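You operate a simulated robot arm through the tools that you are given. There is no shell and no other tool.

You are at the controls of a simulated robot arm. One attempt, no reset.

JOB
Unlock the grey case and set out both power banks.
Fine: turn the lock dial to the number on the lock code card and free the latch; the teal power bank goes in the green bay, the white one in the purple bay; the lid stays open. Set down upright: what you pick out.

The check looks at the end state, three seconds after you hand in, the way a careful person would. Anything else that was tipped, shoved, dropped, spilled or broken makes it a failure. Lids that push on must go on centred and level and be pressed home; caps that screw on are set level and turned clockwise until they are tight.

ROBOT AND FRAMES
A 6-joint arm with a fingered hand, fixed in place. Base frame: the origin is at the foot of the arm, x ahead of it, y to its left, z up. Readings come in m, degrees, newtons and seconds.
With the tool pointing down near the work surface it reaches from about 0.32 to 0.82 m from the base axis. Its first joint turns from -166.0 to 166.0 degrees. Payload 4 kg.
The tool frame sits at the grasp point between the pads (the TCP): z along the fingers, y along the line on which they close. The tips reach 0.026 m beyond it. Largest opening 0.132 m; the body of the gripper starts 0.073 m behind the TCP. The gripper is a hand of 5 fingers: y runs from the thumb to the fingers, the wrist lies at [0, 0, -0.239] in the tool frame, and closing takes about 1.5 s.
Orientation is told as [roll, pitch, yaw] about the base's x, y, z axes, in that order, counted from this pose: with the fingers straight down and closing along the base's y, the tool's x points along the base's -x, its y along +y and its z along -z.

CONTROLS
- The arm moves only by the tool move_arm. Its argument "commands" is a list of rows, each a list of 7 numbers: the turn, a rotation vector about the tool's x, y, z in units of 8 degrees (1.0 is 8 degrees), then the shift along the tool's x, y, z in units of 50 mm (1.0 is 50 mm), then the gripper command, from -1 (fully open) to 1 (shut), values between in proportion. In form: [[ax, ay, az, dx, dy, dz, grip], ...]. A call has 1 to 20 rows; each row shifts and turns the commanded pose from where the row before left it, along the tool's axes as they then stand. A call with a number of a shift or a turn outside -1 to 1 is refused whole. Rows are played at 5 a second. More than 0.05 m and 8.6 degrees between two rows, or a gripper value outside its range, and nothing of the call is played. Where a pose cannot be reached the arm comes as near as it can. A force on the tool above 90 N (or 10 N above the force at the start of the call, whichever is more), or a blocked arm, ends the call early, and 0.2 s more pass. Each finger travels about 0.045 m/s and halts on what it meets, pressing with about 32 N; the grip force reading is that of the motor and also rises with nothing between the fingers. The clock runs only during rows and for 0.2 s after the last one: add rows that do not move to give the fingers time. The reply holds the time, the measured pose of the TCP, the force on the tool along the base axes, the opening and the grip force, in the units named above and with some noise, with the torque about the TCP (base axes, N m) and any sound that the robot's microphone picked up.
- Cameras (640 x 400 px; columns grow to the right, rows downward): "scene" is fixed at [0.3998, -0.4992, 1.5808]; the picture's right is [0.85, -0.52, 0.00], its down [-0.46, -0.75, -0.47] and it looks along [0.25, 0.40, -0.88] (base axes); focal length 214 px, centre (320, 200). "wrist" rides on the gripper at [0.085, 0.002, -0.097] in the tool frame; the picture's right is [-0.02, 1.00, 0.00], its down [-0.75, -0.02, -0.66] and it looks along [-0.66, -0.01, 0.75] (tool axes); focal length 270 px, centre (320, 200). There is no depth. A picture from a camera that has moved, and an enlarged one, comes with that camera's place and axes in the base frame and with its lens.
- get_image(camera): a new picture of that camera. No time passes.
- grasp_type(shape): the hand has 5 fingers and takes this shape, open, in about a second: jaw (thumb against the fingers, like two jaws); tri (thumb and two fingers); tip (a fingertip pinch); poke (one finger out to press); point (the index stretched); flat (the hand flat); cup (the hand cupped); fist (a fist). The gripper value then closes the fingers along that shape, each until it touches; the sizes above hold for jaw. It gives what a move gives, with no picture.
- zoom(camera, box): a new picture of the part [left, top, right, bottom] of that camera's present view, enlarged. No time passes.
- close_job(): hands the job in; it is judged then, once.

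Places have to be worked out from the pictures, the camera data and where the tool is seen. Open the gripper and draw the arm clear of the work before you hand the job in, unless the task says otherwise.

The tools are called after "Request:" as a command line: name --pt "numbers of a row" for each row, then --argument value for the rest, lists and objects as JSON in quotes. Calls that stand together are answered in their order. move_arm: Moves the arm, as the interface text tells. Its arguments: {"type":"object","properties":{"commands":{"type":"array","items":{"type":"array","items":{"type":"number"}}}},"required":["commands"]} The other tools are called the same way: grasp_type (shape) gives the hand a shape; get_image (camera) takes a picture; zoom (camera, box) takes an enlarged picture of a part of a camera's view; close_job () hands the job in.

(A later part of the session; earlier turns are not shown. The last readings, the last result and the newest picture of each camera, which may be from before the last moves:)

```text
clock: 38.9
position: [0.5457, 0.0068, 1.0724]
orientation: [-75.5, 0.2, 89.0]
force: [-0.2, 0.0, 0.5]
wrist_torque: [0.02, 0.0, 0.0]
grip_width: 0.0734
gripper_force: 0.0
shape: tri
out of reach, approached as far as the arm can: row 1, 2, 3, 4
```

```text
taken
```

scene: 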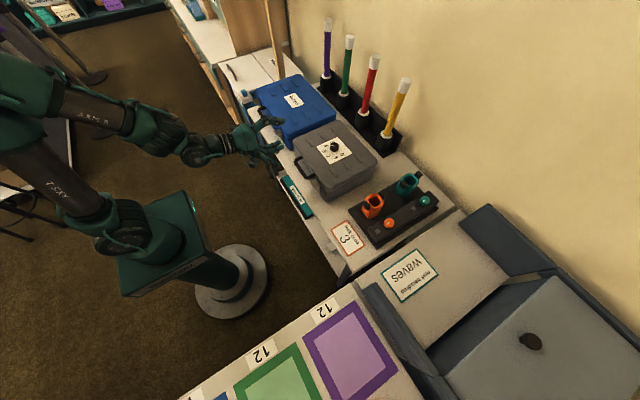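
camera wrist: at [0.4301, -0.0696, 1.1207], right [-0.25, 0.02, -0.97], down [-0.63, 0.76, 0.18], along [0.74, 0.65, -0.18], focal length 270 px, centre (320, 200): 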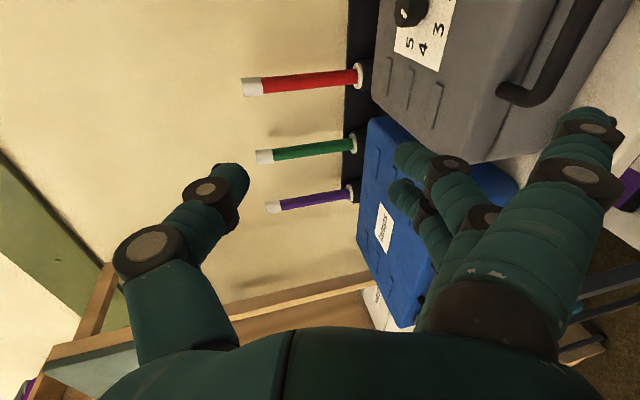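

Heading straight +x isn't reachable off to -y with this roll. I'll try turning the heading ~15° toward -y (more radial) and moving over again.

Request:
move_arm --pt "0 0.6 0.16 0.3 0 0 -0.1" --pt "0 0.6 0.16 0.3 0 0 -0.1" --pt "0 0.6 0.16 0.3 0 0 -0.1" --pt "0 0 0 0.5 0 0 -0.1" --pt "0 0 0 0.5 0 0 -0.1" --pt "0 0 0 0 0 0 -0.1"

```text
clock: 40.3
position: [0.5302, -0.0852, 1.0749]
orientation: [-75.2, 0.2, 75.2]
force: [0.9, 0.7, -0.2]
wrist_torque: [0.03, -0.04, -0.02]
grip_width: 0.0734
gripper_force: 0.0
shape: tri
```

Reachable with the heading turned. But the two unused extended fingers would hang ~0.11 m below the tab and hit the bench, so I flip the roll: fingers above the tab, thumb below. Rolling +180° about the tool axis here.

Request:
move_arm --pt "0 0 0.94 0 0 0 -0.1" --pt "0 0 0.94 0 0 0 -0.1" --pt "0 0 0.94 0 0 0 -0.1" --pt "0 0 0.94 0 0 0 -0.1" --pt "0 0 0.94 0 0 0 -0.1" --pt "0 0 0.94 0 0 0 -0.1" --pt "0 0 0.94 0 0 0 -0.1" --pt "0 0 0.94 0 0 0 -0.1" --pt "0 0 0.94 0 0 0 -0.1" --pt "0 0 0.94 0 0 0 -0.1" --pt "0 0 0.94 0 0 0 -0.1" --pt "0 0 0.94 0 0 0 -0.1" --pt "0 0 0 0 0 0 -0.1"

Request:
move_arm --pt "0 0 0.94 0 0 0 -0.1" --pt "0 0 0.94 0 0 0 -0.1" --pt "0 0 0.94 0 0 0 -0.1" --pt "0 0 0.94 0 0 0 -0.1" --pt "0 0 0.94 0 0 0 -0.1" --pt "0 0 0.94 0 0 0 -0.1" --pt "0 0 0.94 0 0 0 -0.1" --pt "0 0 0.94 0 0 0 -0.1" --pt "0 0 0.94 0 0 0 -0.1" --pt "0 0 0.94 0 0 0 -0.1" --pt "0 0 0.94 0 0 0 -0.1" --pt "0 0 0.94 0 0 0 -0.1" --pt "0 0 0 0 0 0 -0.1"

Request:
get_image --camera "wrist"

Request:
get_image --camera "scene"

```text
clock: 43.1
position: [0.5308, -0.0866, 1.0738]
orientation: [0.4, -75.2, -15.3]
force: [-0.2, -0.3, -0.4]
wrist_torque: [0.03, -0.01, -0.03]
grip_width: 0.0735
gripper_force: 0.0
shape: tri
out of reach, approached as far as the arm can: row 9
```

```text
clock: 45.9
position: [0.5307, -0.0862, 1.0732]
orientation: [75.2, 0.4, -105.0]
force: [-0.7, 0.2, 0.0]
wrist_torque: [0.03, 0.0, -0.02]
grip_width: 0.0735
gripper_force: 0.0
shape: tri
```

```text
taken
camera wrist: at [0.4629, 0.0194, 1.1014], right [0.24, -0.09, 0.97], down [-0.81, -0.56, 0.15], along [0.53, -0.82, -0.21], focal length 270 px, centre (320, 200)
```

wrist: 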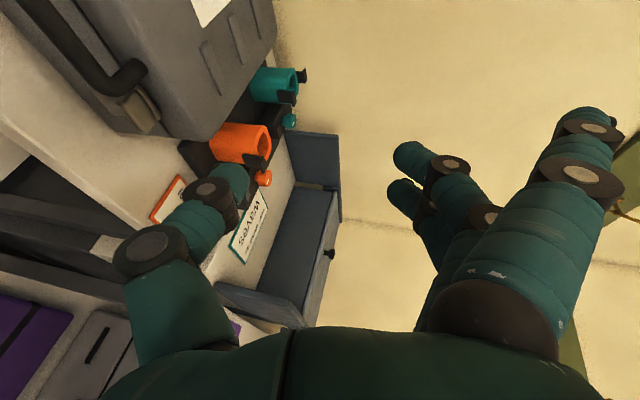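

```text
taken
```

scene: 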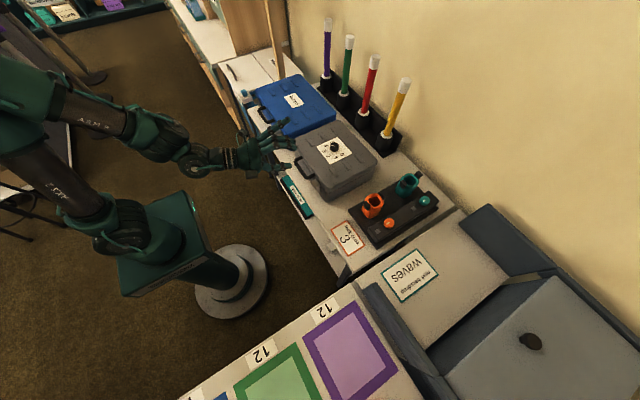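

The flipped orientation is reachable. From the combined views, the tab is at about x 0.603–0.622, y -0.132…-0.097, z 0.885–0.897. I descend in front of it to a pre-grasp point, clear of the handle.

Request:
move_arm --pt "0 0 0 -0.053 -0.755 0.2385 -0.1" --pt "0 0 0 -0.053 -0.755 0.2385 -0.1" --pt "0 0 0 -0.053 -0.755 0.2385 -0.1" --pt "0 0 0 -0.053 -0.755 0.2385 -0.1" --pt "0 0 0 0 0 0 -0.1"

Request:
get_image --camera "wrist"

Request:
zoom --camera "scene" --box '[230, 120, 370, 220]'

```text
clock: 47.1
position: [0.5816, -0.1073, 0.9263]
orientation: [75.3, 0.4, -105.0]
force: [-0.2, 0.2, -0.1]
wrist_torque: [0.03, 0.0, 0.0]
grip_width: 0.0732
gripper_force: 0.0
shape: tri
out of reach, approached as far as the arm can: row 1, 2, 3, 4
```

```text
taken
camera wrist: at [0.5133, -0.0011, 0.9539], right [0.24, -0.09, 0.97], down [-0.81, -0.56, 0.15], along [0.53, -0.82, -0.21], focal length 270 px, centre (320, 200)
```

wrist: 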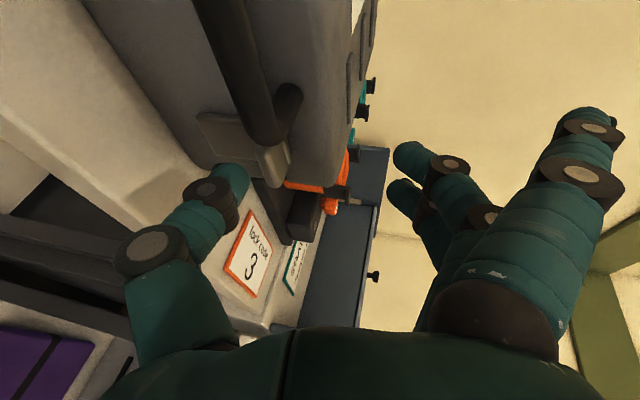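

```text
4.00 times, centred on (300, 170) of scene
camera zoom: at [0.3998, -0.4992, 1.5808], right [0.85, -0.52, 0.0], down [-0.46, -0.75, -0.47], along [0.25, 0.4, -0.88], focal length 858 px, centre (400, 320)
```

zoom: 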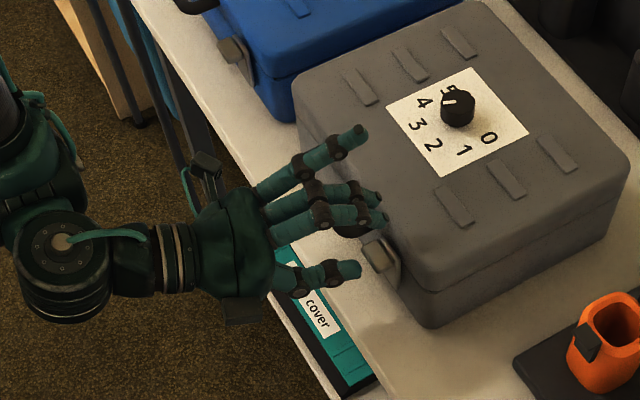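

The arm hit an inner reach limit and slid forward; no contact happened, but the thumb is close in front of the tab. I'll back off/up and pitch the tool ~12° further down, which relaxes that limit.

Request:
move_arm --pt "0.5 0 0 -0.06 0.1 -0.35 -0.1" --pt "0.5 0 0 -0.06 0.1 -0.3 -0.1" --pt "0.5 0 0 -0.04 0 -0.1 -0.1" --pt "0 0 0 0 0 0 -0.1"

Request:
zoom --camera "scene" --box '[230, 120, 370, 220]'

```text
clock: 48.1
position: [0.5529, -0.1145, 0.9411]
orientation: [63.3, 0.3, -105.0]
force: [0.2, -1.0, -0.6]
wrist_torque: [0.03, -0.02, 0.01]
grip_width: 0.073
gripper_force: 0.1
shape: tri
out of reach, approached as far as the arm can: row 1
```

```text
4.00 times, centred on (300, 170) of scene
camera zoom: at [0.3998, -0.4992, 1.5808], right [0.85, -0.52, 0.0], down [-0.46, -0.75, -0.47], along [0.25, 0.4, -0.88], focal length 858 px, centre (400, 320)
```

zoom: 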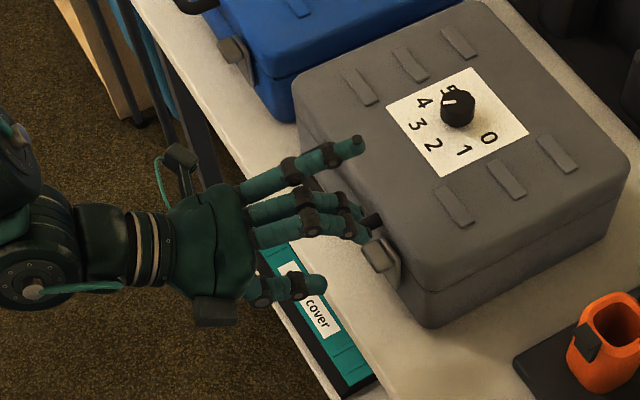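

Good: TCP [0.553, -0.1145, 0.941], pitched ~27° down. I narrow the opening a bit and move halfway toward the tab, then look.

Request:
move_arm --pt "0 0 0 0 0 0 0.15" --pt "0 0 0 0.05 -0.09 0.26 0.15" --pt "0 0 0 0.05 -0.09 0.26 0.15" --pt "0 0 0 0 0 0 0.15"

Request:
get_image --camera "wrist"

Request:
zoom --camera "scene" --box '[270, 140, 350, 210]'

```text
clock: 49.1
position: [0.571, -0.1172, 0.9207]
orientation: [63.4, 0.2, -104.8]
force: [0.2, 0.2, 0.7]
wrist_torque: [0.01, -0.01, 0.04]
grip_width: 0.0571
gripper_force: 0.1
shape: tri
```

```text
taken
camera wrist: at [0.5105, -0.0128, 0.9667], right [0.43, -0.14, 0.89], down [-0.77, -0.57, 0.28], along [0.47, -0.81, -0.35], focal length 270 px, centre (320, 200)
```

wrist: 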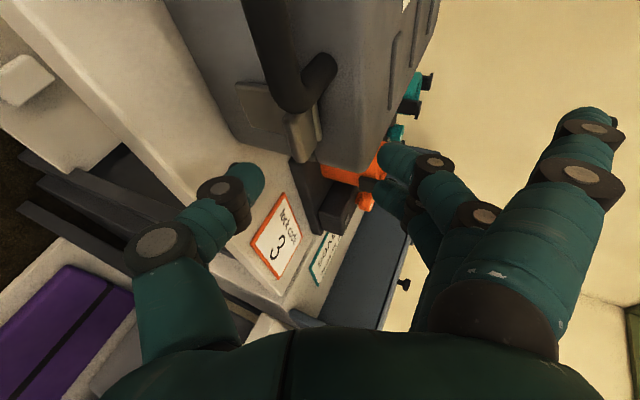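

```text
5.71 times, centred on (310, 175) of scene
camera zoom: at [0.3998, -0.4992, 1.5808], right [0.85, -0.52, 0.0], down [-0.46, -0.75, -0.47], along [0.25, 0.4, -0.88], focal length 1226 px, centre (377, 343)
```

zoom: 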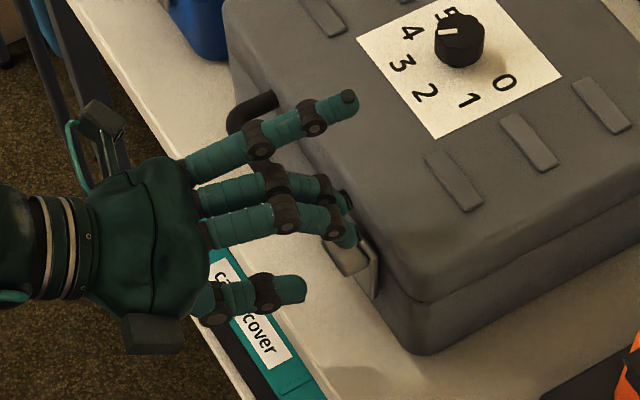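

The tab is visible between thumb (left) and fingers (right). I'll zoom to gauge the remaining offset.

Request:
zoom --camera "wrist" --box '[220, 60, 420, 220]'

```text
2.50 times, centred on (320, 140) of wrist
camera zoom: at [0.5105, -0.0128, 0.9667], right [0.43, -0.14, 0.89], down [-0.77, -0.57, 0.28], along [0.47, -0.81, -0.35], focal length 676 px, centre (320, 350)
```

zoom: 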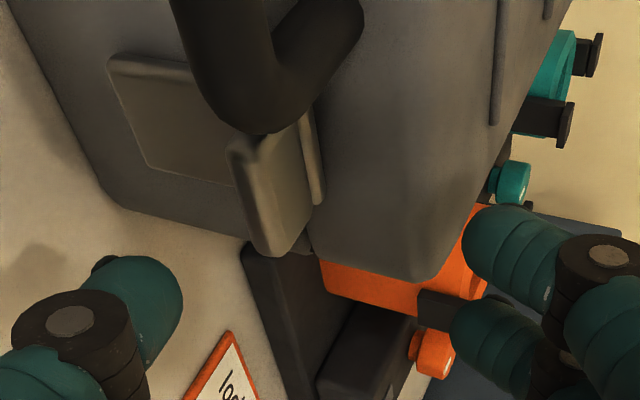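

Tab centre is ≈[0.612, -0.121, 0.888]; I need ~-10 mm along tool y and +30 mm along tool z. I advance and check contact forces before closing.

Request:
move_arm --pt "0 0 0 0.02 -0.1 0.2 0.15" --pt "0 0 0 0.02 -0.07 0.2 0.15" --pt "0 0 0 0.02 -0.03 0.2 0.15" --pt "0 0 0 0 0 0 0.15"

Request:
zoom --camera "wrist" --box '[220, 60, 420, 220]'

Request:
zoom --camera "scene" --box '[290, 150, 350, 200]'

```text
clock: 50.1
position: [0.5954, -0.1178, 0.8998]
orientation: [63.3, 0.3, -105.0]
force: [-6.1, -0.2, 5.9]
wrist_torque: [-0.06, -0.36, -0.05]
grip_width: 0.0585
gripper_force: 0.1
shape: tri
```

```text
2.50 times, centred on (320, 140) of wrist
camera zoom: at [0.5341, -0.0147, 0.9455], right [0.43, -0.14, 0.89], down [-0.77, -0.57, 0.28], along [0.47, -0.81, -0.35], focal length 676 px, centre (320, 350)
```

zoom: 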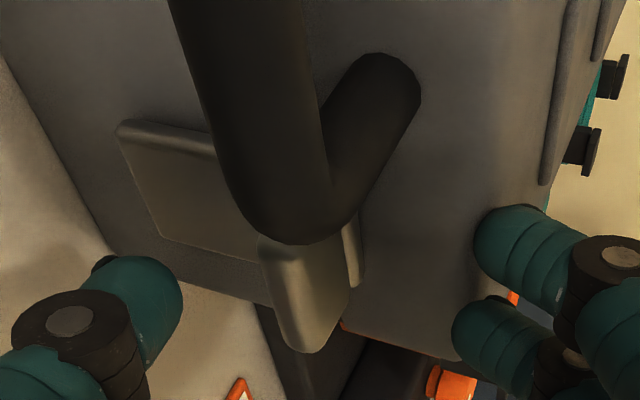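

```text
8.00 times, centred on (320, 175) of scene
camera zoom: at [0.3998, -0.4992, 1.5808], right [0.85, -0.52, 0.0], down [-0.46, -0.75, -0.47], along [0.25, 0.4, -0.88], focal length 1716 px, centre (320, 400)
```

zoom: 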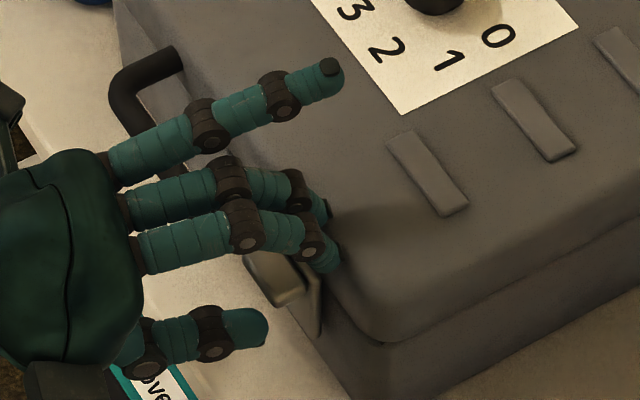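

Light contact (≈6 N) of the upper fingertips with the lid's front edge; I back off 2–3 mm and close to pinch the tab.

Request:
move_arm --pt "0 0 0 0 -0.03 -0.06 0.15" --pt "0 0 0 0 0 0 0.4" --pt "0 0 0 0 0 0 0.6" --pt "0 0 0 0 0 0 0.7" --pt "0 0 0 0 0 0 0.8" --pt "0 0 0 0 0 0 1" --pt "0 0 0 0 0 0 1" --pt "0 0 0 0 0 0 1"

Request:
zoom --camera "wrist" --box '[220, 60, 420, 220]'

Request:
zoom --camera "scene" --box '[290, 150, 350, 200]'

```text
clock: 51.9
position: [0.5903, -0.118, 0.8963]
orientation: [62.9, 0.3, -105.1]
force: [-17.4, 4.8, -9.2]
wrist_torque: [0.12, -0.52, -0.03]
grip_width: 0.0205
gripper_force: 32.2
shape: tri
```

```text
2.50 times, centred on (320, 140) of wrist
camera zoom: at [0.5294, -0.0137, 0.9433], right [0.43, -0.14, 0.89], down [-0.77, -0.57, 0.28], along [0.47, -0.81, -0.36], focal length 676 px, centre (320, 350)
```

zoom: 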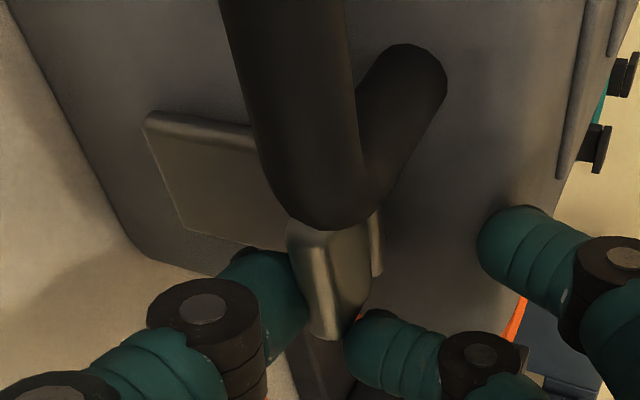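

```text
8.00 times, centred on (320, 175) of scene
camera zoom: at [0.3998, -0.4992, 1.5808], right [0.85, -0.52, 0.0], down [-0.46, -0.75, -0.47], along [0.25, 0.4, -0.88], focal length 1716 px, centre (320, 400)
```

zoom: 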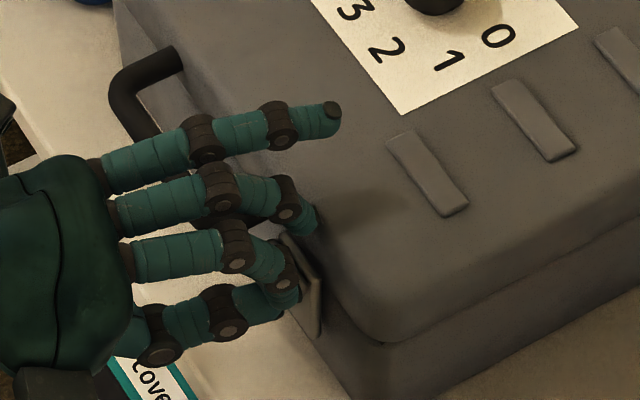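

The tab is pinched (32 N) with the thumb below and a finger on top. Now I pull it outward and slightly down along its expected arc, about 1.5 cm, and watch the forces.

Request:
move_arm --pt "0 0 0 -0.025 -0.071 -0.067 1" --pt "0 0 0 -0.025 -0.071 -0.067 1" --pt "0 0 0 -0.025 -0.071 -0.067 1" --pt "0 0 0 0 0 0 1"

Request:
zoom --camera "wrist" --box '[220, 60, 420, 220]'

Request:
zoom --camera "scene" --box '[290, 150, 350, 200]'

```text
clock: 52.9
position: [0.5777, -0.1185, 0.8941]
orientation: [63.3, 0.2, -105.0]
force: [10.1, -10.1, -13.7]
wrist_torque: [0.06, 0.22, -0.17]
grip_width: 0.008
gripper_force: 31.8
shape: tri
```

```text
2.50 times, centred on (320, 140) of wrist
camera zoom: at [0.5162, -0.0151, 0.9399], right [0.43, -0.14, 0.89], down [-0.77, -0.57, 0.28], along [0.47, -0.81, -0.35], focal length 676 px, centre (320, 350)
```

zoom: 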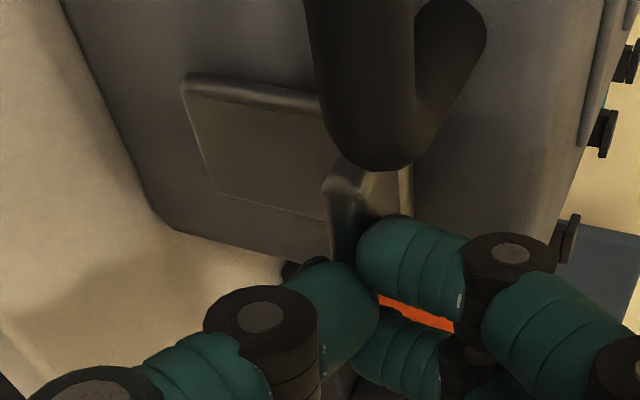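

```text
8.00 times, centred on (320, 175) of scene
camera zoom: at [0.3998, -0.4992, 1.5808], right [0.85, -0.52, 0.0], down [-0.46, -0.75, -0.47], along [0.25, 0.4, -0.88], focal length 1716 px, centre (320, 400)
```

zoom: 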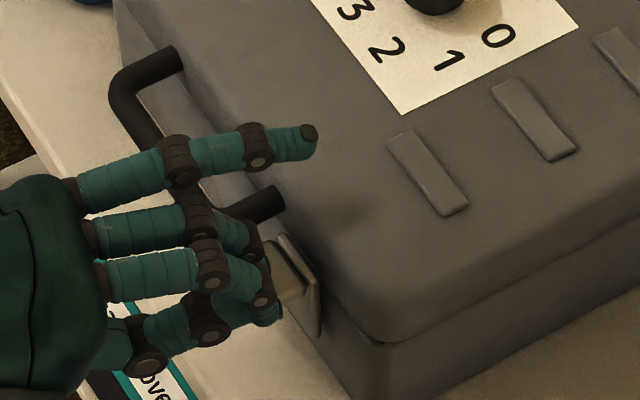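

The latch didn't budge with ~10 N outward pull; the pads slipped. Next idea: press the tab downward from above. I open, back off, rise in front of it and close the fingers into a solid tip.

Request:
move_arm --pt "0 0 0 0 0 0 -0.1" --pt "0 0 0 0 0 0 -0.1" --pt "0 0 0 0 0 0 -0.1" --pt "0 0 0 0 0 0 -0.1" --pt "0 0 0 -0.026 0 -0.2 -0.1" --pt "0 0 0 0 0.402 -0.2 -0.1" --pt "0 0 0 0 0.402 -0.2 -0.1" --pt "0 0 0 0 0 0 -0.1"

Request:
zoom --camera "wrist" --box '[160, 0, 420, 200]'

Request:
zoom --camera "scene" --box '[290, 150, 350, 200]'

```text
clock: 54.7
position: [0.5668, -0.1152, 0.9426]
orientation: [63.3, 0.3, -105.1]
force: [-0.6, -0.1, 0.5]
wrist_torque: [-0.01, 0.0, -0.02]
grip_width: 0.0716
gripper_force: 0.0
shape: tri
```

```text
2.00 times, centred on (290, 100) of wrist
camera zoom: at [0.5064, -0.0127, 0.9894], right [0.43, -0.14, 0.89], down [-0.77, -0.57, 0.28], along [0.47, -0.81, -0.35], focal length 541 px, centre (380, 400)
```

zoom: 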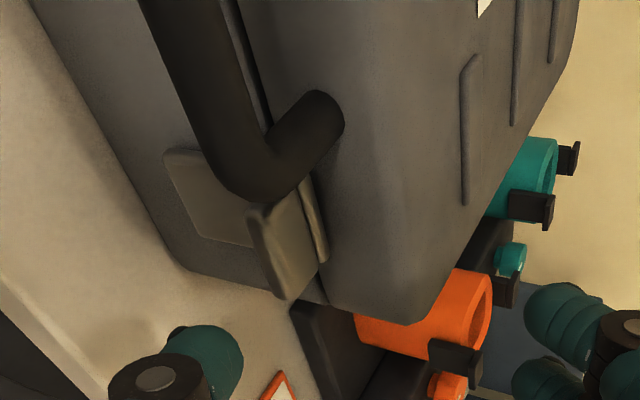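

```text
8.00 times, centred on (320, 175) of scene
camera zoom: at [0.3998, -0.4992, 1.5808], right [0.85, -0.52, 0.0], down [-0.46, -0.75, -0.47], along [0.25, 0.4, -0.88], focal length 1716 px, centre (320, 400)
```

zoom: 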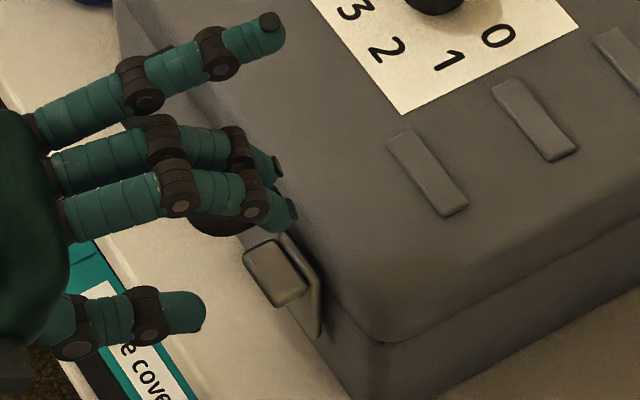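

The latch is unmoved. I close the fingers into a tip, and place it just above the tab ready to press.

Request:
move_arm --pt "0 0 0 0 0 0 1" --pt "0 0 0 0 0 0 1" --pt "0 0 0 0 0 0 1" --pt "0 0 0 0 0 0 1" --pt "0 0 0 0 0 0 1" --pt "0 0 0 0 0 0 1" --pt "0 0 0 0.06 0.05 0.26 1" --pt "0 0 0 0.06 0.04 0.26 1" --pt "0 0 0 0 0 0 1"

Request:
zoom --camera "wrist" --box '[160, 40, 420, 240]'

Request:
zoom --camera "scene" --box '[290, 150, 350, 200]'

```text
clock: 56.7
position: [0.5939, -0.1177, 0.9344]
orientation: [63.4, 0.2, -105.1]
force: [0.8, 0.8, 0.3]
wrist_torque: [-0.01, 0.0, 0.01]
grip_width: 0.0
gripper_force: 32.4
shape: tri
```

```text
2.00 times, centred on (290, 140) of wrist
camera zoom: at [0.5335, -0.0147, 0.982], right [0.43, -0.14, 0.89], down [-0.77, -0.57, 0.28], along [0.47, -0.81, -0.35], focal length 541 px, centre (380, 320)
```

zoom: 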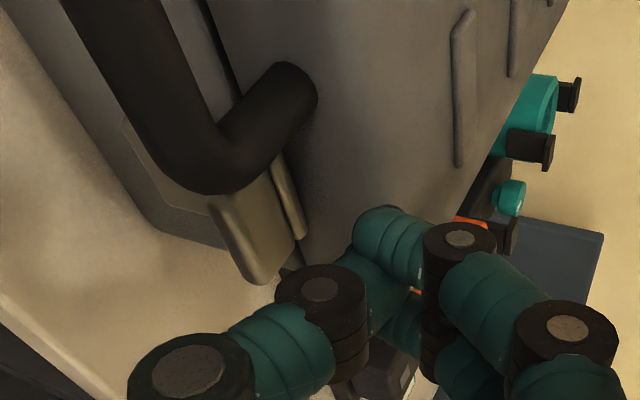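

```text
8.00 times, centred on (320, 175) of scene
camera zoom: at [0.3998, -0.4992, 1.5808], right [0.85, -0.52, 0.0], down [-0.46, -0.75, -0.47], along [0.25, 0.4, -0.88], focal length 1716 px, centre (320, 400)
```

zoom: 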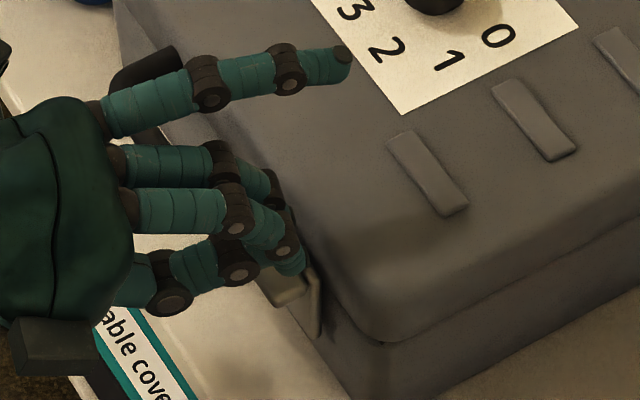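

The closed fingertips are just above the tab. I press down in small steps and read the force.

Request:
move_arm --pt "0 0 0 0 -0.089 0.045 1" --pt "0 0 0 0 -0.089 0.045 1" --pt "0 0 0 0 -0.089 0.045 1" --pt "0 0 0 0 -0.05 0.025 1"

Request:
zoom --camera "wrist" --box '[160, 40, 420, 240]'

```text
clock: 57.7
position: [0.5948, -0.117, 0.9197]
orientation: [63.2, 0.2, -105.0]
force: [0.6, -0.1, 0.0]
wrist_torque: [-0.02, 0.01, -0.02]
grip_width: 0.0
gripper_force: 31.4
shape: tri
```

```text
2.00 times, centred on (290, 140) of wrist
camera zoom: at [0.533, -0.014, 0.9644], right [0.43, -0.14, 0.89], down [-0.77, -0.57, 0.28], along [0.47, -0.81, -0.35], focal length 541 px, centre (380, 320)
```

zoom: 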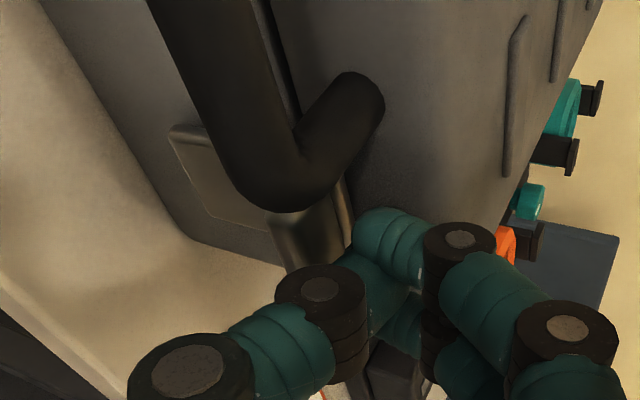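

No contact yet; continuing down slowly.

Request:
move_arm --pt "0 0 0 0 -0.07 0.035 1" --pt "0 0 0 0 -0.07 0.035 1" --pt "0 0 0 0 -0.07 0.035 1"

Request:
zoom --camera "wrist" --box '[160, 40, 420, 240]'

```text
clock: 58.5
position: [0.594, -0.1177, 0.9071]
orientation: [63.6, 0.3, -105.0]
force: [-16.0, 3.6, 29.8]
wrist_torque: [0.03, 0.04, -0.01]
grip_width: 0.0
gripper_force: 32.0
shape: tri
```

```text
2.00 times, centred on (290, 140) of wrist
camera zoom: at [0.5329, -0.0139, 0.9541], right [0.42, -0.14, 0.9], down [-0.77, -0.57, 0.28], along [0.48, -0.81, -0.35], focal length 541 px, centre (380, 320)
```

zoom: 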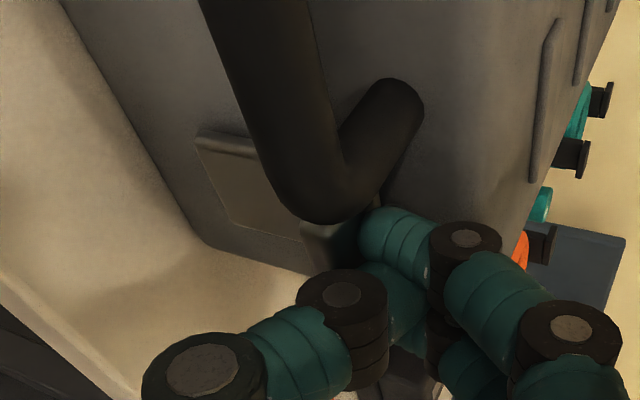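

30 N down with no yielding yet. I press while dragging slightly outward so friction helps the tab swing out.

Request:
move_arm --pt "0 0 0 -0.02 -0.089 -0.042 1" --pt "0 0 0 -0.02 -0.089 -0.042 1" --pt "0 0 0 0 0 0 1"

Request:
zoom --camera "wrist" --box '[160, 40, 420, 240]'

Request:
zoom --camera "scene" --box '[290, 150, 350, 200]'

```text
clock: 59.3
position: [0.5872, -0.1186, 0.9021]
orientation: [63.9, 0.3, -105.0]
force: [-12.6, 12.9, 50.3]
wrist_torque: [0.1, -0.95, 0.29]
grip_width: 0.0001
gripper_force: 32.1
shape: tri
```

```text
2.00 times, centred on (290, 140) of wrist
camera zoom: at [0.5253, -0.0141, 0.9484], right [0.42, -0.14, 0.9], down [-0.77, -0.58, 0.27], along [0.48, -0.81, -0.35], focal length 541 px, centre (380, 320)
```

zoom: 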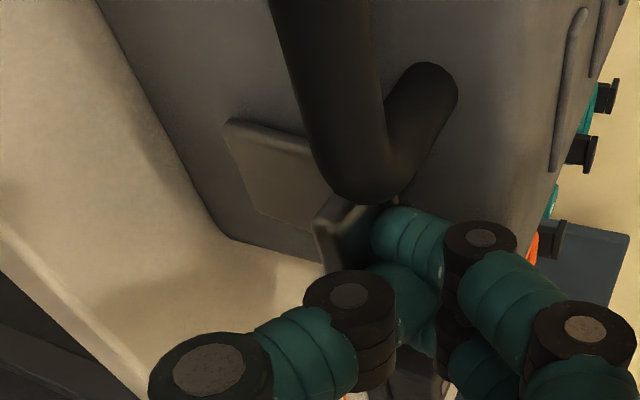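

```text
8.00 times, centred on (320, 175) of scene
camera zoom: at [0.3998, -0.4992, 1.5808], right [0.85, -0.52, 0.0], down [-0.46, -0.75, -0.47], along [0.25, 0.4, -0.88], focal length 1716 px, centre (320, 400)
```

zoom: 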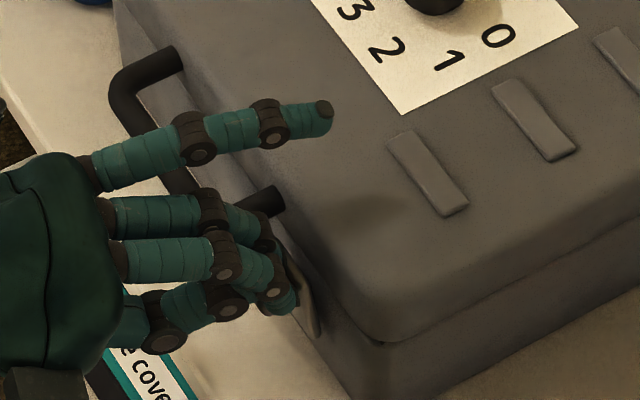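

Pressing down at 50 N doesn't free it, so I stop. The tab likely lifts instead (latch swings up with the lid side hinge). I retreat, open, and get the thumb below the tab to push it up.

Request:
move_arm --pt "0 0 0 0 0.25 -0.12 1" --pt "0 0 0 -0.05 0.268 -0.354 1" --pt "0 0 0 -0.05 0.018 -0.23 1" --pt "0 0 0 0 0 0 -0.1" --pt "0 0 0 0 0 0 -0.1" --pt "0 0 0 0 0 0 -0.1" --pt "0 0 0 0 0 0 -0.1" --pt "0 0 0 0 0 0 -0.1" --pt "0 0 0 0 -0.25 0.12 -0.1" --pt "0 0 0 0 -0.24 0.13 -0.1" --pt "0 0 0 0 0 0 -0.1"

Request:
zoom --camera "wrist" --box '[160, 20, 420, 220]'

Request:
zoom --camera "scene" --box '[290, 150, 350, 200]'

```text
clock: 61.7
position: [0.5673, -0.1172, 0.9105]
orientation: [63.2, 0.4, -105.0]
force: [0.3, 0.5, 0.0]
wrist_torque: [-0.02, 0.0, 0.0]
grip_width: 0.0717
gripper_force: 0.1
shape: tri
```

```text
2.00 times, centred on (290, 120) of wrist
camera zoom: at [0.5063, -0.0138, 0.9581], right [0.43, -0.14, 0.89], down [-0.77, -0.57, 0.28], along [0.47, -0.81, -0.35], focal length 541 px, centre (380, 360)
```

zoom: 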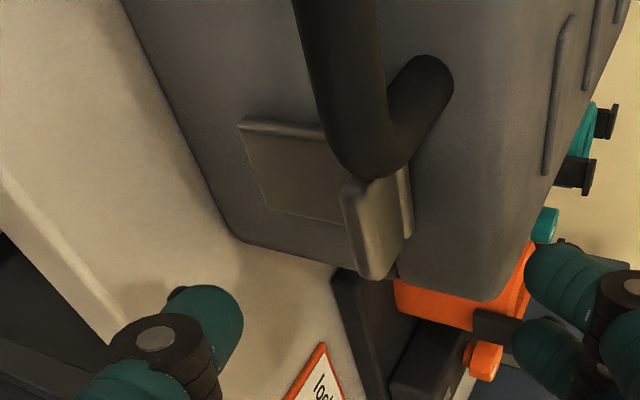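

```text
8.00 times, centred on (320, 175) of scene
camera zoom: at [0.3998, -0.4992, 1.5808], right [0.85, -0.52, 0.0], down [-0.46, -0.75, -0.47], along [0.25, 0.4, -0.88], focal length 1716 px, centre (320, 400)
```

zoom: 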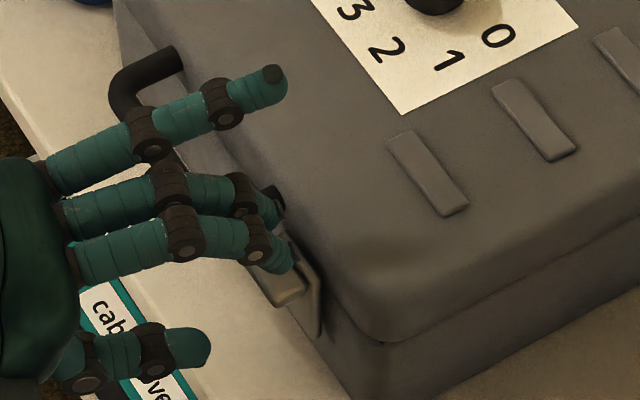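

Thumb is in front of and below the tab level. I advance so the thumb tip goes under the tab, then lift gently.

Request:
move_arm --pt "0 0 0 0.093 0.203 0.287 -0.1" --pt "0 0 0 0.093 0.203 0.287 -0.1" --pt "0 0 0 0 0 0 0.17" --pt "0 0 0 0 0 0 0.17"

Request:
zoom --camera "wrist" --box '[160, 20, 420, 220]'

Request:
zoom --camera "scene" --box '[290, 150, 350, 200]'

```text
clock: 62.7
position: [0.6043, -0.1183, 0.9176]
orientation: [63.3, 0.3, -105.0]
force: [-0.5, 0.9, -0.5]
wrist_torque: [-0.03, 0.01, -0.03]
grip_width: 0.0569
gripper_force: 0.1
shape: tri
```

```text
2.00 times, centred on (290, 120) of wrist
camera zoom: at [0.5433, -0.0148, 0.9637], right [0.43, -0.14, 0.89], down [-0.77, -0.57, 0.28], along [0.47, -0.81, -0.35], focal length 541 px, centre (380, 360)
```

zoom: 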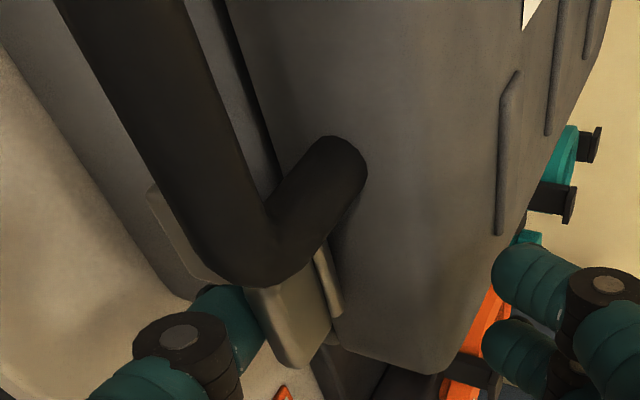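

```text
8.00 times, centred on (320, 175) of scene
camera zoom: at [0.3998, -0.4992, 1.5808], right [0.85, -0.52, 0.0], down [-0.46, -0.75, -0.47], along [0.25, 0.4, -0.88], focal length 1716 px, centre (320, 400)
```

zoom: 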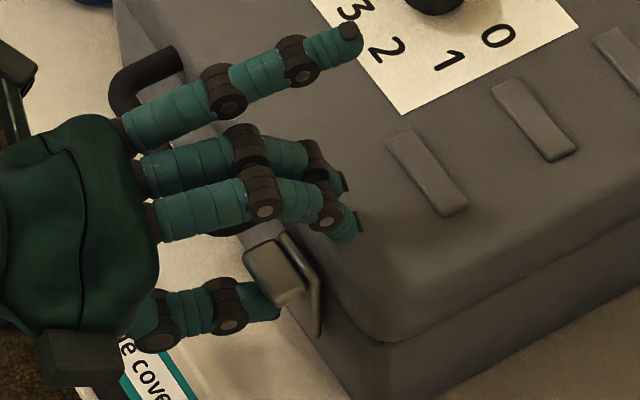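

The thumb is under the tab with the upper fingers clear above the lid. Lifting in small steps.

Request:
move_arm --pt "0 0 0 0 0.089 -0.045 0.17" --pt "0 0 0 0 0.089 -0.045 0.17" --pt "0 0 0 0 0 0 0.17"

Request:
zoom --camera "wrist" --box '[160, 20, 420, 220]'

Request:
zoom --camera "scene" --box '[290, 150, 350, 200]'

```text
clock: 63.5
position: [0.6032, -0.1177, 0.9264]
orientation: [63.2, 0.2, -105.0]
force: [3.0, -3.3, -11.7]
wrist_torque: [-0.19, -0.17, 0.03]
grip_width: 0.0647
gripper_force: 0.1
shape: tri
```

```text
2.00 times, centred on (290, 120) of wrist
camera zoom: at [0.5422, -0.0141, 0.973], right [0.43, -0.14, 0.89], down [-0.77, -0.57, 0.28], along [0.47, -0.81, -0.35], focal length 541 px, centre (380, 360)
```

zoom: 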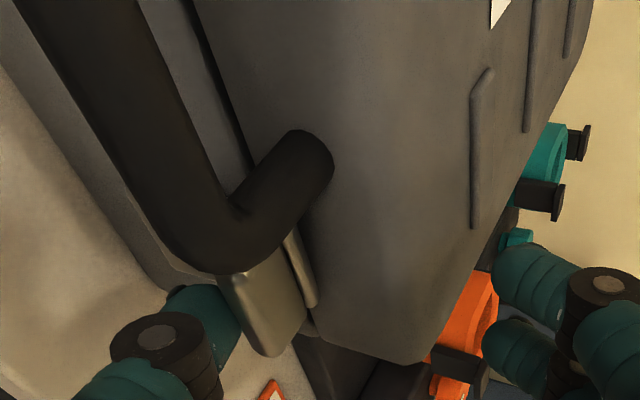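

```text
8.00 times, centred on (320, 175) of scene
camera zoom: at [0.3998, -0.4992, 1.5808], right [0.85, -0.52, 0.0], down [-0.46, -0.75, -0.47], along [0.25, 0.4, -0.88], focal length 1716 px, centre (320, 400)
```

zoom: 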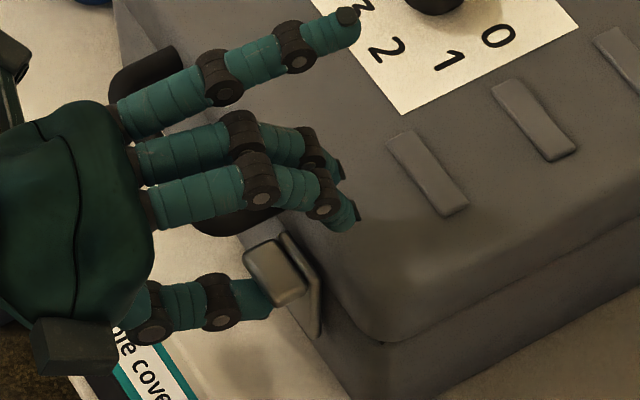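

Contact under the tab at ~12 N and the thumb is flexing; I lift a bit further to raise the force.

Request:
move_arm --pt "0 0 0 0 0.089 -0.045 0.25" --pt "0 0 0 0 0.089 -0.045 0.3" --pt "0 0 0 0 0 0 0.3"

Request:
zoom --camera "wrist" --box '[160, 20, 420, 220]'

Request:
zoom --camera "scene" --box '[290, 150, 350, 200]'

```text
clock: 64.3
position: [0.6016, -0.1171, 0.9362]
orientation: [63.1, 0.1, -105.1]
force: [-11.2, 0.7, -12.4]
wrist_torque: [-0.03, 0.58, 0.02]
grip_width: 0.0625
gripper_force: 0.0
shape: tri
```

```text
2.00 times, centred on (290, 120) of wrist
camera zoom: at [0.5411, -0.0139, 0.9835], right [0.43, -0.14, 0.89], down [-0.77, -0.57, 0.28], along [0.47, -0.81, -0.36], focal length 541 px, centre (380, 360)
```

zoom: 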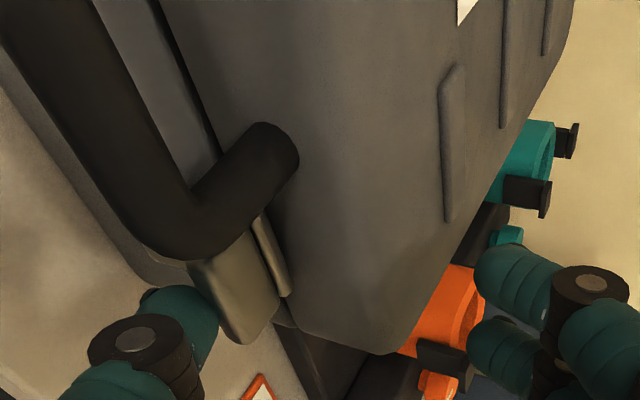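

```text
8.00 times, centred on (320, 175) of scene
camera zoom: at [0.3998, -0.4992, 1.5808], right [0.85, -0.52, 0.0], down [-0.46, -0.75, -0.47], along [0.25, 0.4, -0.88], focal length 1716 px, centre (320, 400)
```

zoom: 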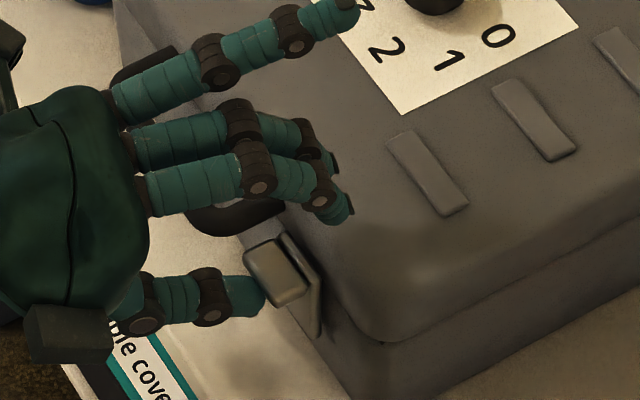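

The thumb slipped off without the tab moving, so the latch may still be held by the dial. I'll back away and examine the dial from directly above for an exact reading.

Request:
move_arm --pt "0 0 0 -0.15 -0.26 -0.52 0.1" --pt "0 0 0 0 0.45 -0.22 -0.1" --pt "0 0 0 0 0.8 -0.4 -0.1" --pt "0 0 0 0 0.8 -0.4 -0.1" --pt "0 0 -0.94 0 0 0 -0.1" --pt "0 0 -0.94 0 0 0 -0.1" --pt "0 0 -0.94 0 0 0 -0.1" --pt "0 0 -0.94 0 0 0 -0.1" --pt "0 0 -0.94 0 0 0 -0.1" --pt "0 0 -0.94 0 0 0 -0.1" --pt "0 0 -0.94 0 0 0 -0.1" --pt "0 0 -0.94 0 0 0 -0.1" --pt "0 0 -0.94 0 0 0 -0.1" --pt "0 0 -0.94 0 0 0 -0.1" --pt "0 0 -0.94 0 0 0 -0.1" --pt "0 0 -0.94 0 0 0 -0.1" --pt "0 0 0 0 0 0 -0.1"

Request:
get_image --camera "scene"

```text
clock: 67.9
position: [0.5741, -0.1171, 1.0518]
orientation: [-0.1, -63.3, -14.9]
force: [0.2, 0.3, -0.1]
wrist_torque: [-0.01, 0.0, -0.01]
grip_width: 0.0718
gripper_force: 0.1
shape: tri
```

```text
taken
```

scene: 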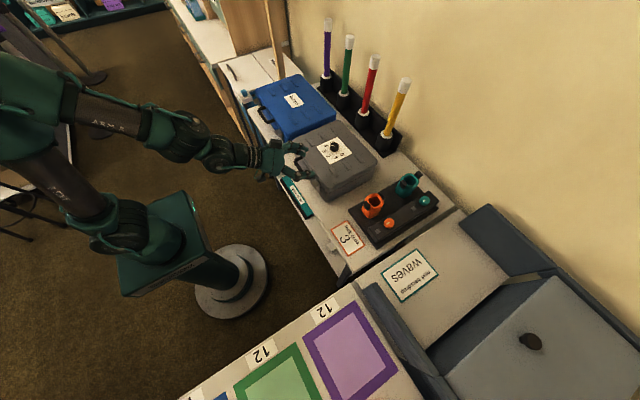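

The dial is unobstructed in the scene view now; I'll take very tight zooms for a precise angle reading.

Request:
zoom --camera "scene" --box '[318, 136, 350, 160]'

Request:
zoom --camera "scene" --box '[328, 140, 342, 150]'

Request:
zoom --camera "scene" --box '[292, 152, 336, 192]'

```text
16.00 times, centred on (334, 148) of scene
camera zoom: at [0.3998, -0.4992, 1.5808], right [0.85, -0.52, 0.0], down [-0.46, -0.75, -0.47], along [0.25, 0.4, -0.88], focal length 3432 px, centre (96, 1032)
```

zoom: 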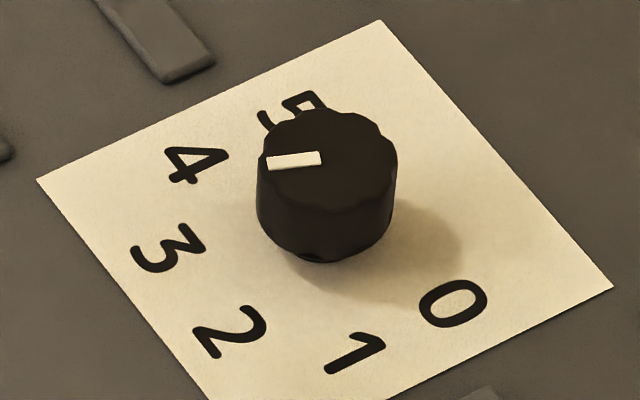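

```text
16.00 times, centred on (335, 145) of scene
camera zoom: at [0.3998, -0.4992, 1.5808], right [0.85, -0.52, 0.0], down [-0.46, -0.75, -0.47], along [0.25, 0.4, -0.88], focal length 3432 px, centre (80, 1080)
```

zoom: 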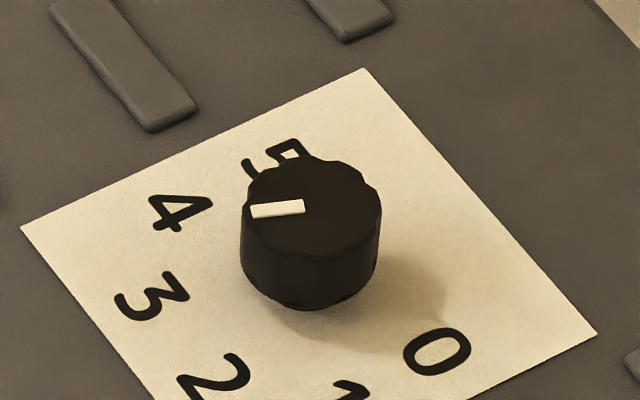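

```text
10.00 times, centred on (314, 172) of scene
camera zoom: at [0.3998, -0.4992, 1.5808], right [0.85, -0.52, 0.0], down [-0.46, -0.75, -0.47], along [0.25, 0.4, -0.88], focal length 2145 px, centre (380, 480)
```

zoom: 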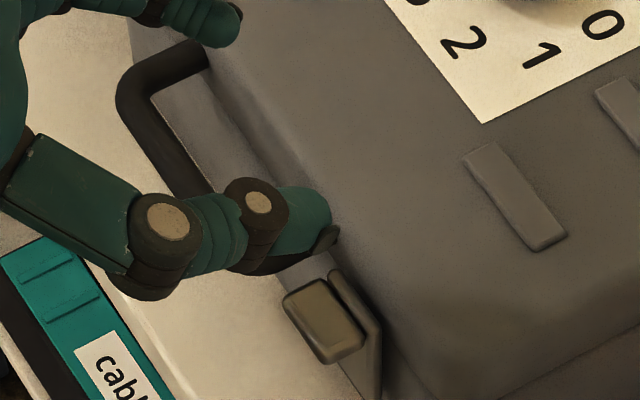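

The dial pointer is on 3 within ~1–2°, so the lock should be released; the latch probably needs a firmer, better-directed push. My earlier press actually pushed the tab inward (−16 N x). I'll redo it with the hand pitched ~45°, pressing the outer edge of the tab while dragging outward.

Request:
move_arm --pt "0 0 0.94 0 0 0 1" --pt "0 0 0.94 0 0 0 1" --pt "0 0 0.94 0 0 0 1" --pt "0 0 0.94 0 0 0 1" --pt "0 0 0.94 0 0 0 1" --pt "0 0 0.94 0 0 0 1" --pt "0 0 0.94 0 0 0 1" --pt "0 0 0.94 0 0 0 1" --pt "0 0 0.94 0 0 0 1" --pt "0 0 0.94 0 0 0 1" --pt "0 0 0.94 0 0 0 1" --pt "0 0 0.94 0 0 0 1" --pt "0.75 0 0 0 0 0 1" --pt "0.75 0 0 0 0 0 1" --pt "0.75 0 0 0 0 0 1" --pt "0 0 0 0 0 0 1"

```text
clock: 71.3
position: [0.5735, -0.1183, 1.052]
orientation: [45.1, 0.3, -105.0]
force: [-0.6, 1.0, 0.9]
wrist_torque: [0.04, 0.0, 0.03]
grip_width: 0.0
gripper_force: 32.3
shape: tri
```

Now moving to just above the tab's outer edge with the closed fingertips.

Request:
move_arm --pt "0 0 0 0.029 -0.337 0.49 1" --pt "0 0 0 0.029 -0.337 0.49 1" --pt "0 0 0 0.029 -0.337 0.49 1" --pt "0 0 0 0.029 -0.337 0.49 1" --pt "0 0 0 0 0 0 1"

Request:
get_image --camera "wrist"

Request:
zoom --camera "scene" --box '[290, 150, 350, 200]'

```text
clock: 72.5
position: [0.5962, -0.1176, 0.9356]
orientation: [45.4, 0.2, -105.0]
force: [0.2, -0.9, 0.7]
wrist_torque: [0.01, 0.01, -0.01]
grip_width: 0.0
gripper_force: 31.8
shape: tri
```

```text
taken
camera wrist: at [0.5516, -0.0184, 1.0059], right [0.67, -0.2, 0.71], down [-0.66, -0.61, 0.45], along [0.34, -0.77, -0.54], focal length 270 px, centre (320, 200)
```

wrist: 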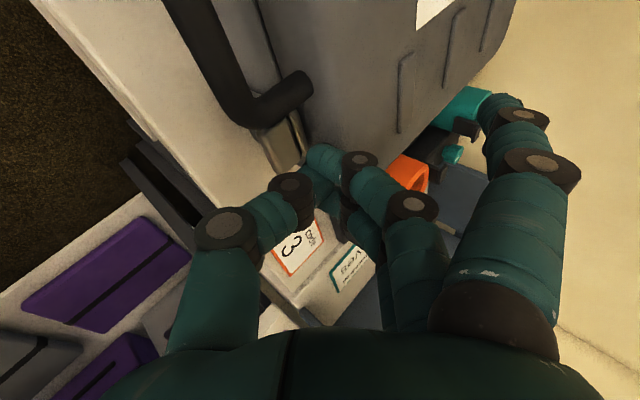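

```text
8.00 times, centred on (320, 175) of scene
camera zoom: at [0.3998, -0.4992, 1.5808], right [0.85, -0.52, 0.0], down [-0.46, -0.75, -0.47], along [0.25, 0.4, -0.88], focal length 1716 px, centre (320, 400)
```

zoom: 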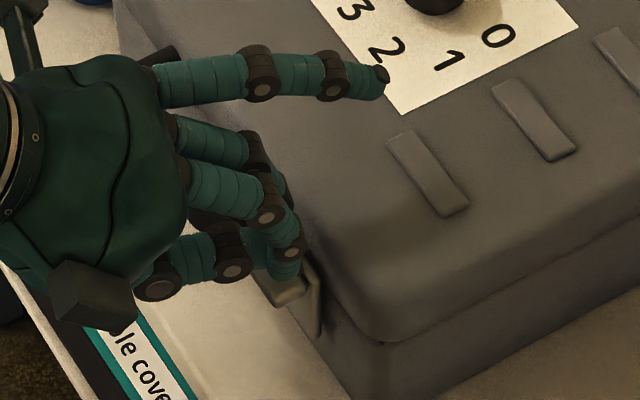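

Tip is right above the tab. Pressing down gently until contact.

Request:
move_arm --pt "0 0 0 0 -0.07 0.07 1" --pt "0 0 0 0 -0.07 0.07 1" --pt "0 0 0 0 -0.07 0.07 1" --pt "0 0 0 0 -0.07 0.07 1"

Request:
zoom --camera "wrist" --box '[200, 80, 400, 240]'

```text
clock: 73.5
position: [0.5948, -0.1176, 0.9165]
orientation: [45.3, 0.3, -104.9]
force: [-2.4, 1.4, 5.4]
wrist_torque: [0.01, 0.03, 0.01]
grip_width: 0.0
gripper_force: 32.3
shape: tri
```

```text
2.50 times, centred on (300, 160) of wrist
camera zoom: at [0.5514, -0.0177, 0.9866], right [0.67, -0.2, 0.71], down [-0.66, -0.61, 0.45], along [0.34, -0.77, -0.54], focal length 676 px, centre (370, 300)
```

zoom: 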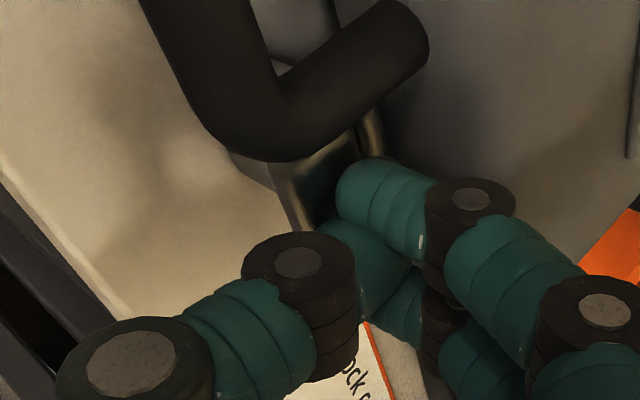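

Contact at z≈0.9165 (5 N). Now drag outward while pressing down.

Request:
move_arm --pt "0 0 0 0 -0.07 0.07 1" --pt "0 0 0 -0.02 -0.097 -0.012 1" --pt "0 0 0 -0.02 -0.097 -0.012 1"

Request:
zoom --camera "wrist" --box '[200, 80, 400, 240]'

```text
clock: 74.3
position: [0.5891, -0.1158, 0.9094]
orientation: [45.9, 0.5, -104.9]
force: [-12.7, 11.0, 66.4]
wrist_torque: [0.13, -1.29, 0.25]
grip_width: 0.0002
gripper_force: 32.2
shape: tri
```

```text
2.50 times, centred on (300, 160) of wrist
camera zoom: at [0.544, -0.0176, 0.9797], right [0.66, -0.2, 0.72], down [-0.66, -0.61, 0.44], along [0.35, -0.77, -0.54], focal length 676 px, centre (370, 300)
```

zoom: 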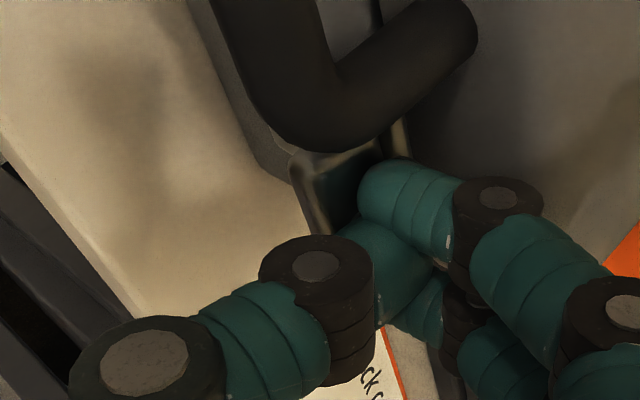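

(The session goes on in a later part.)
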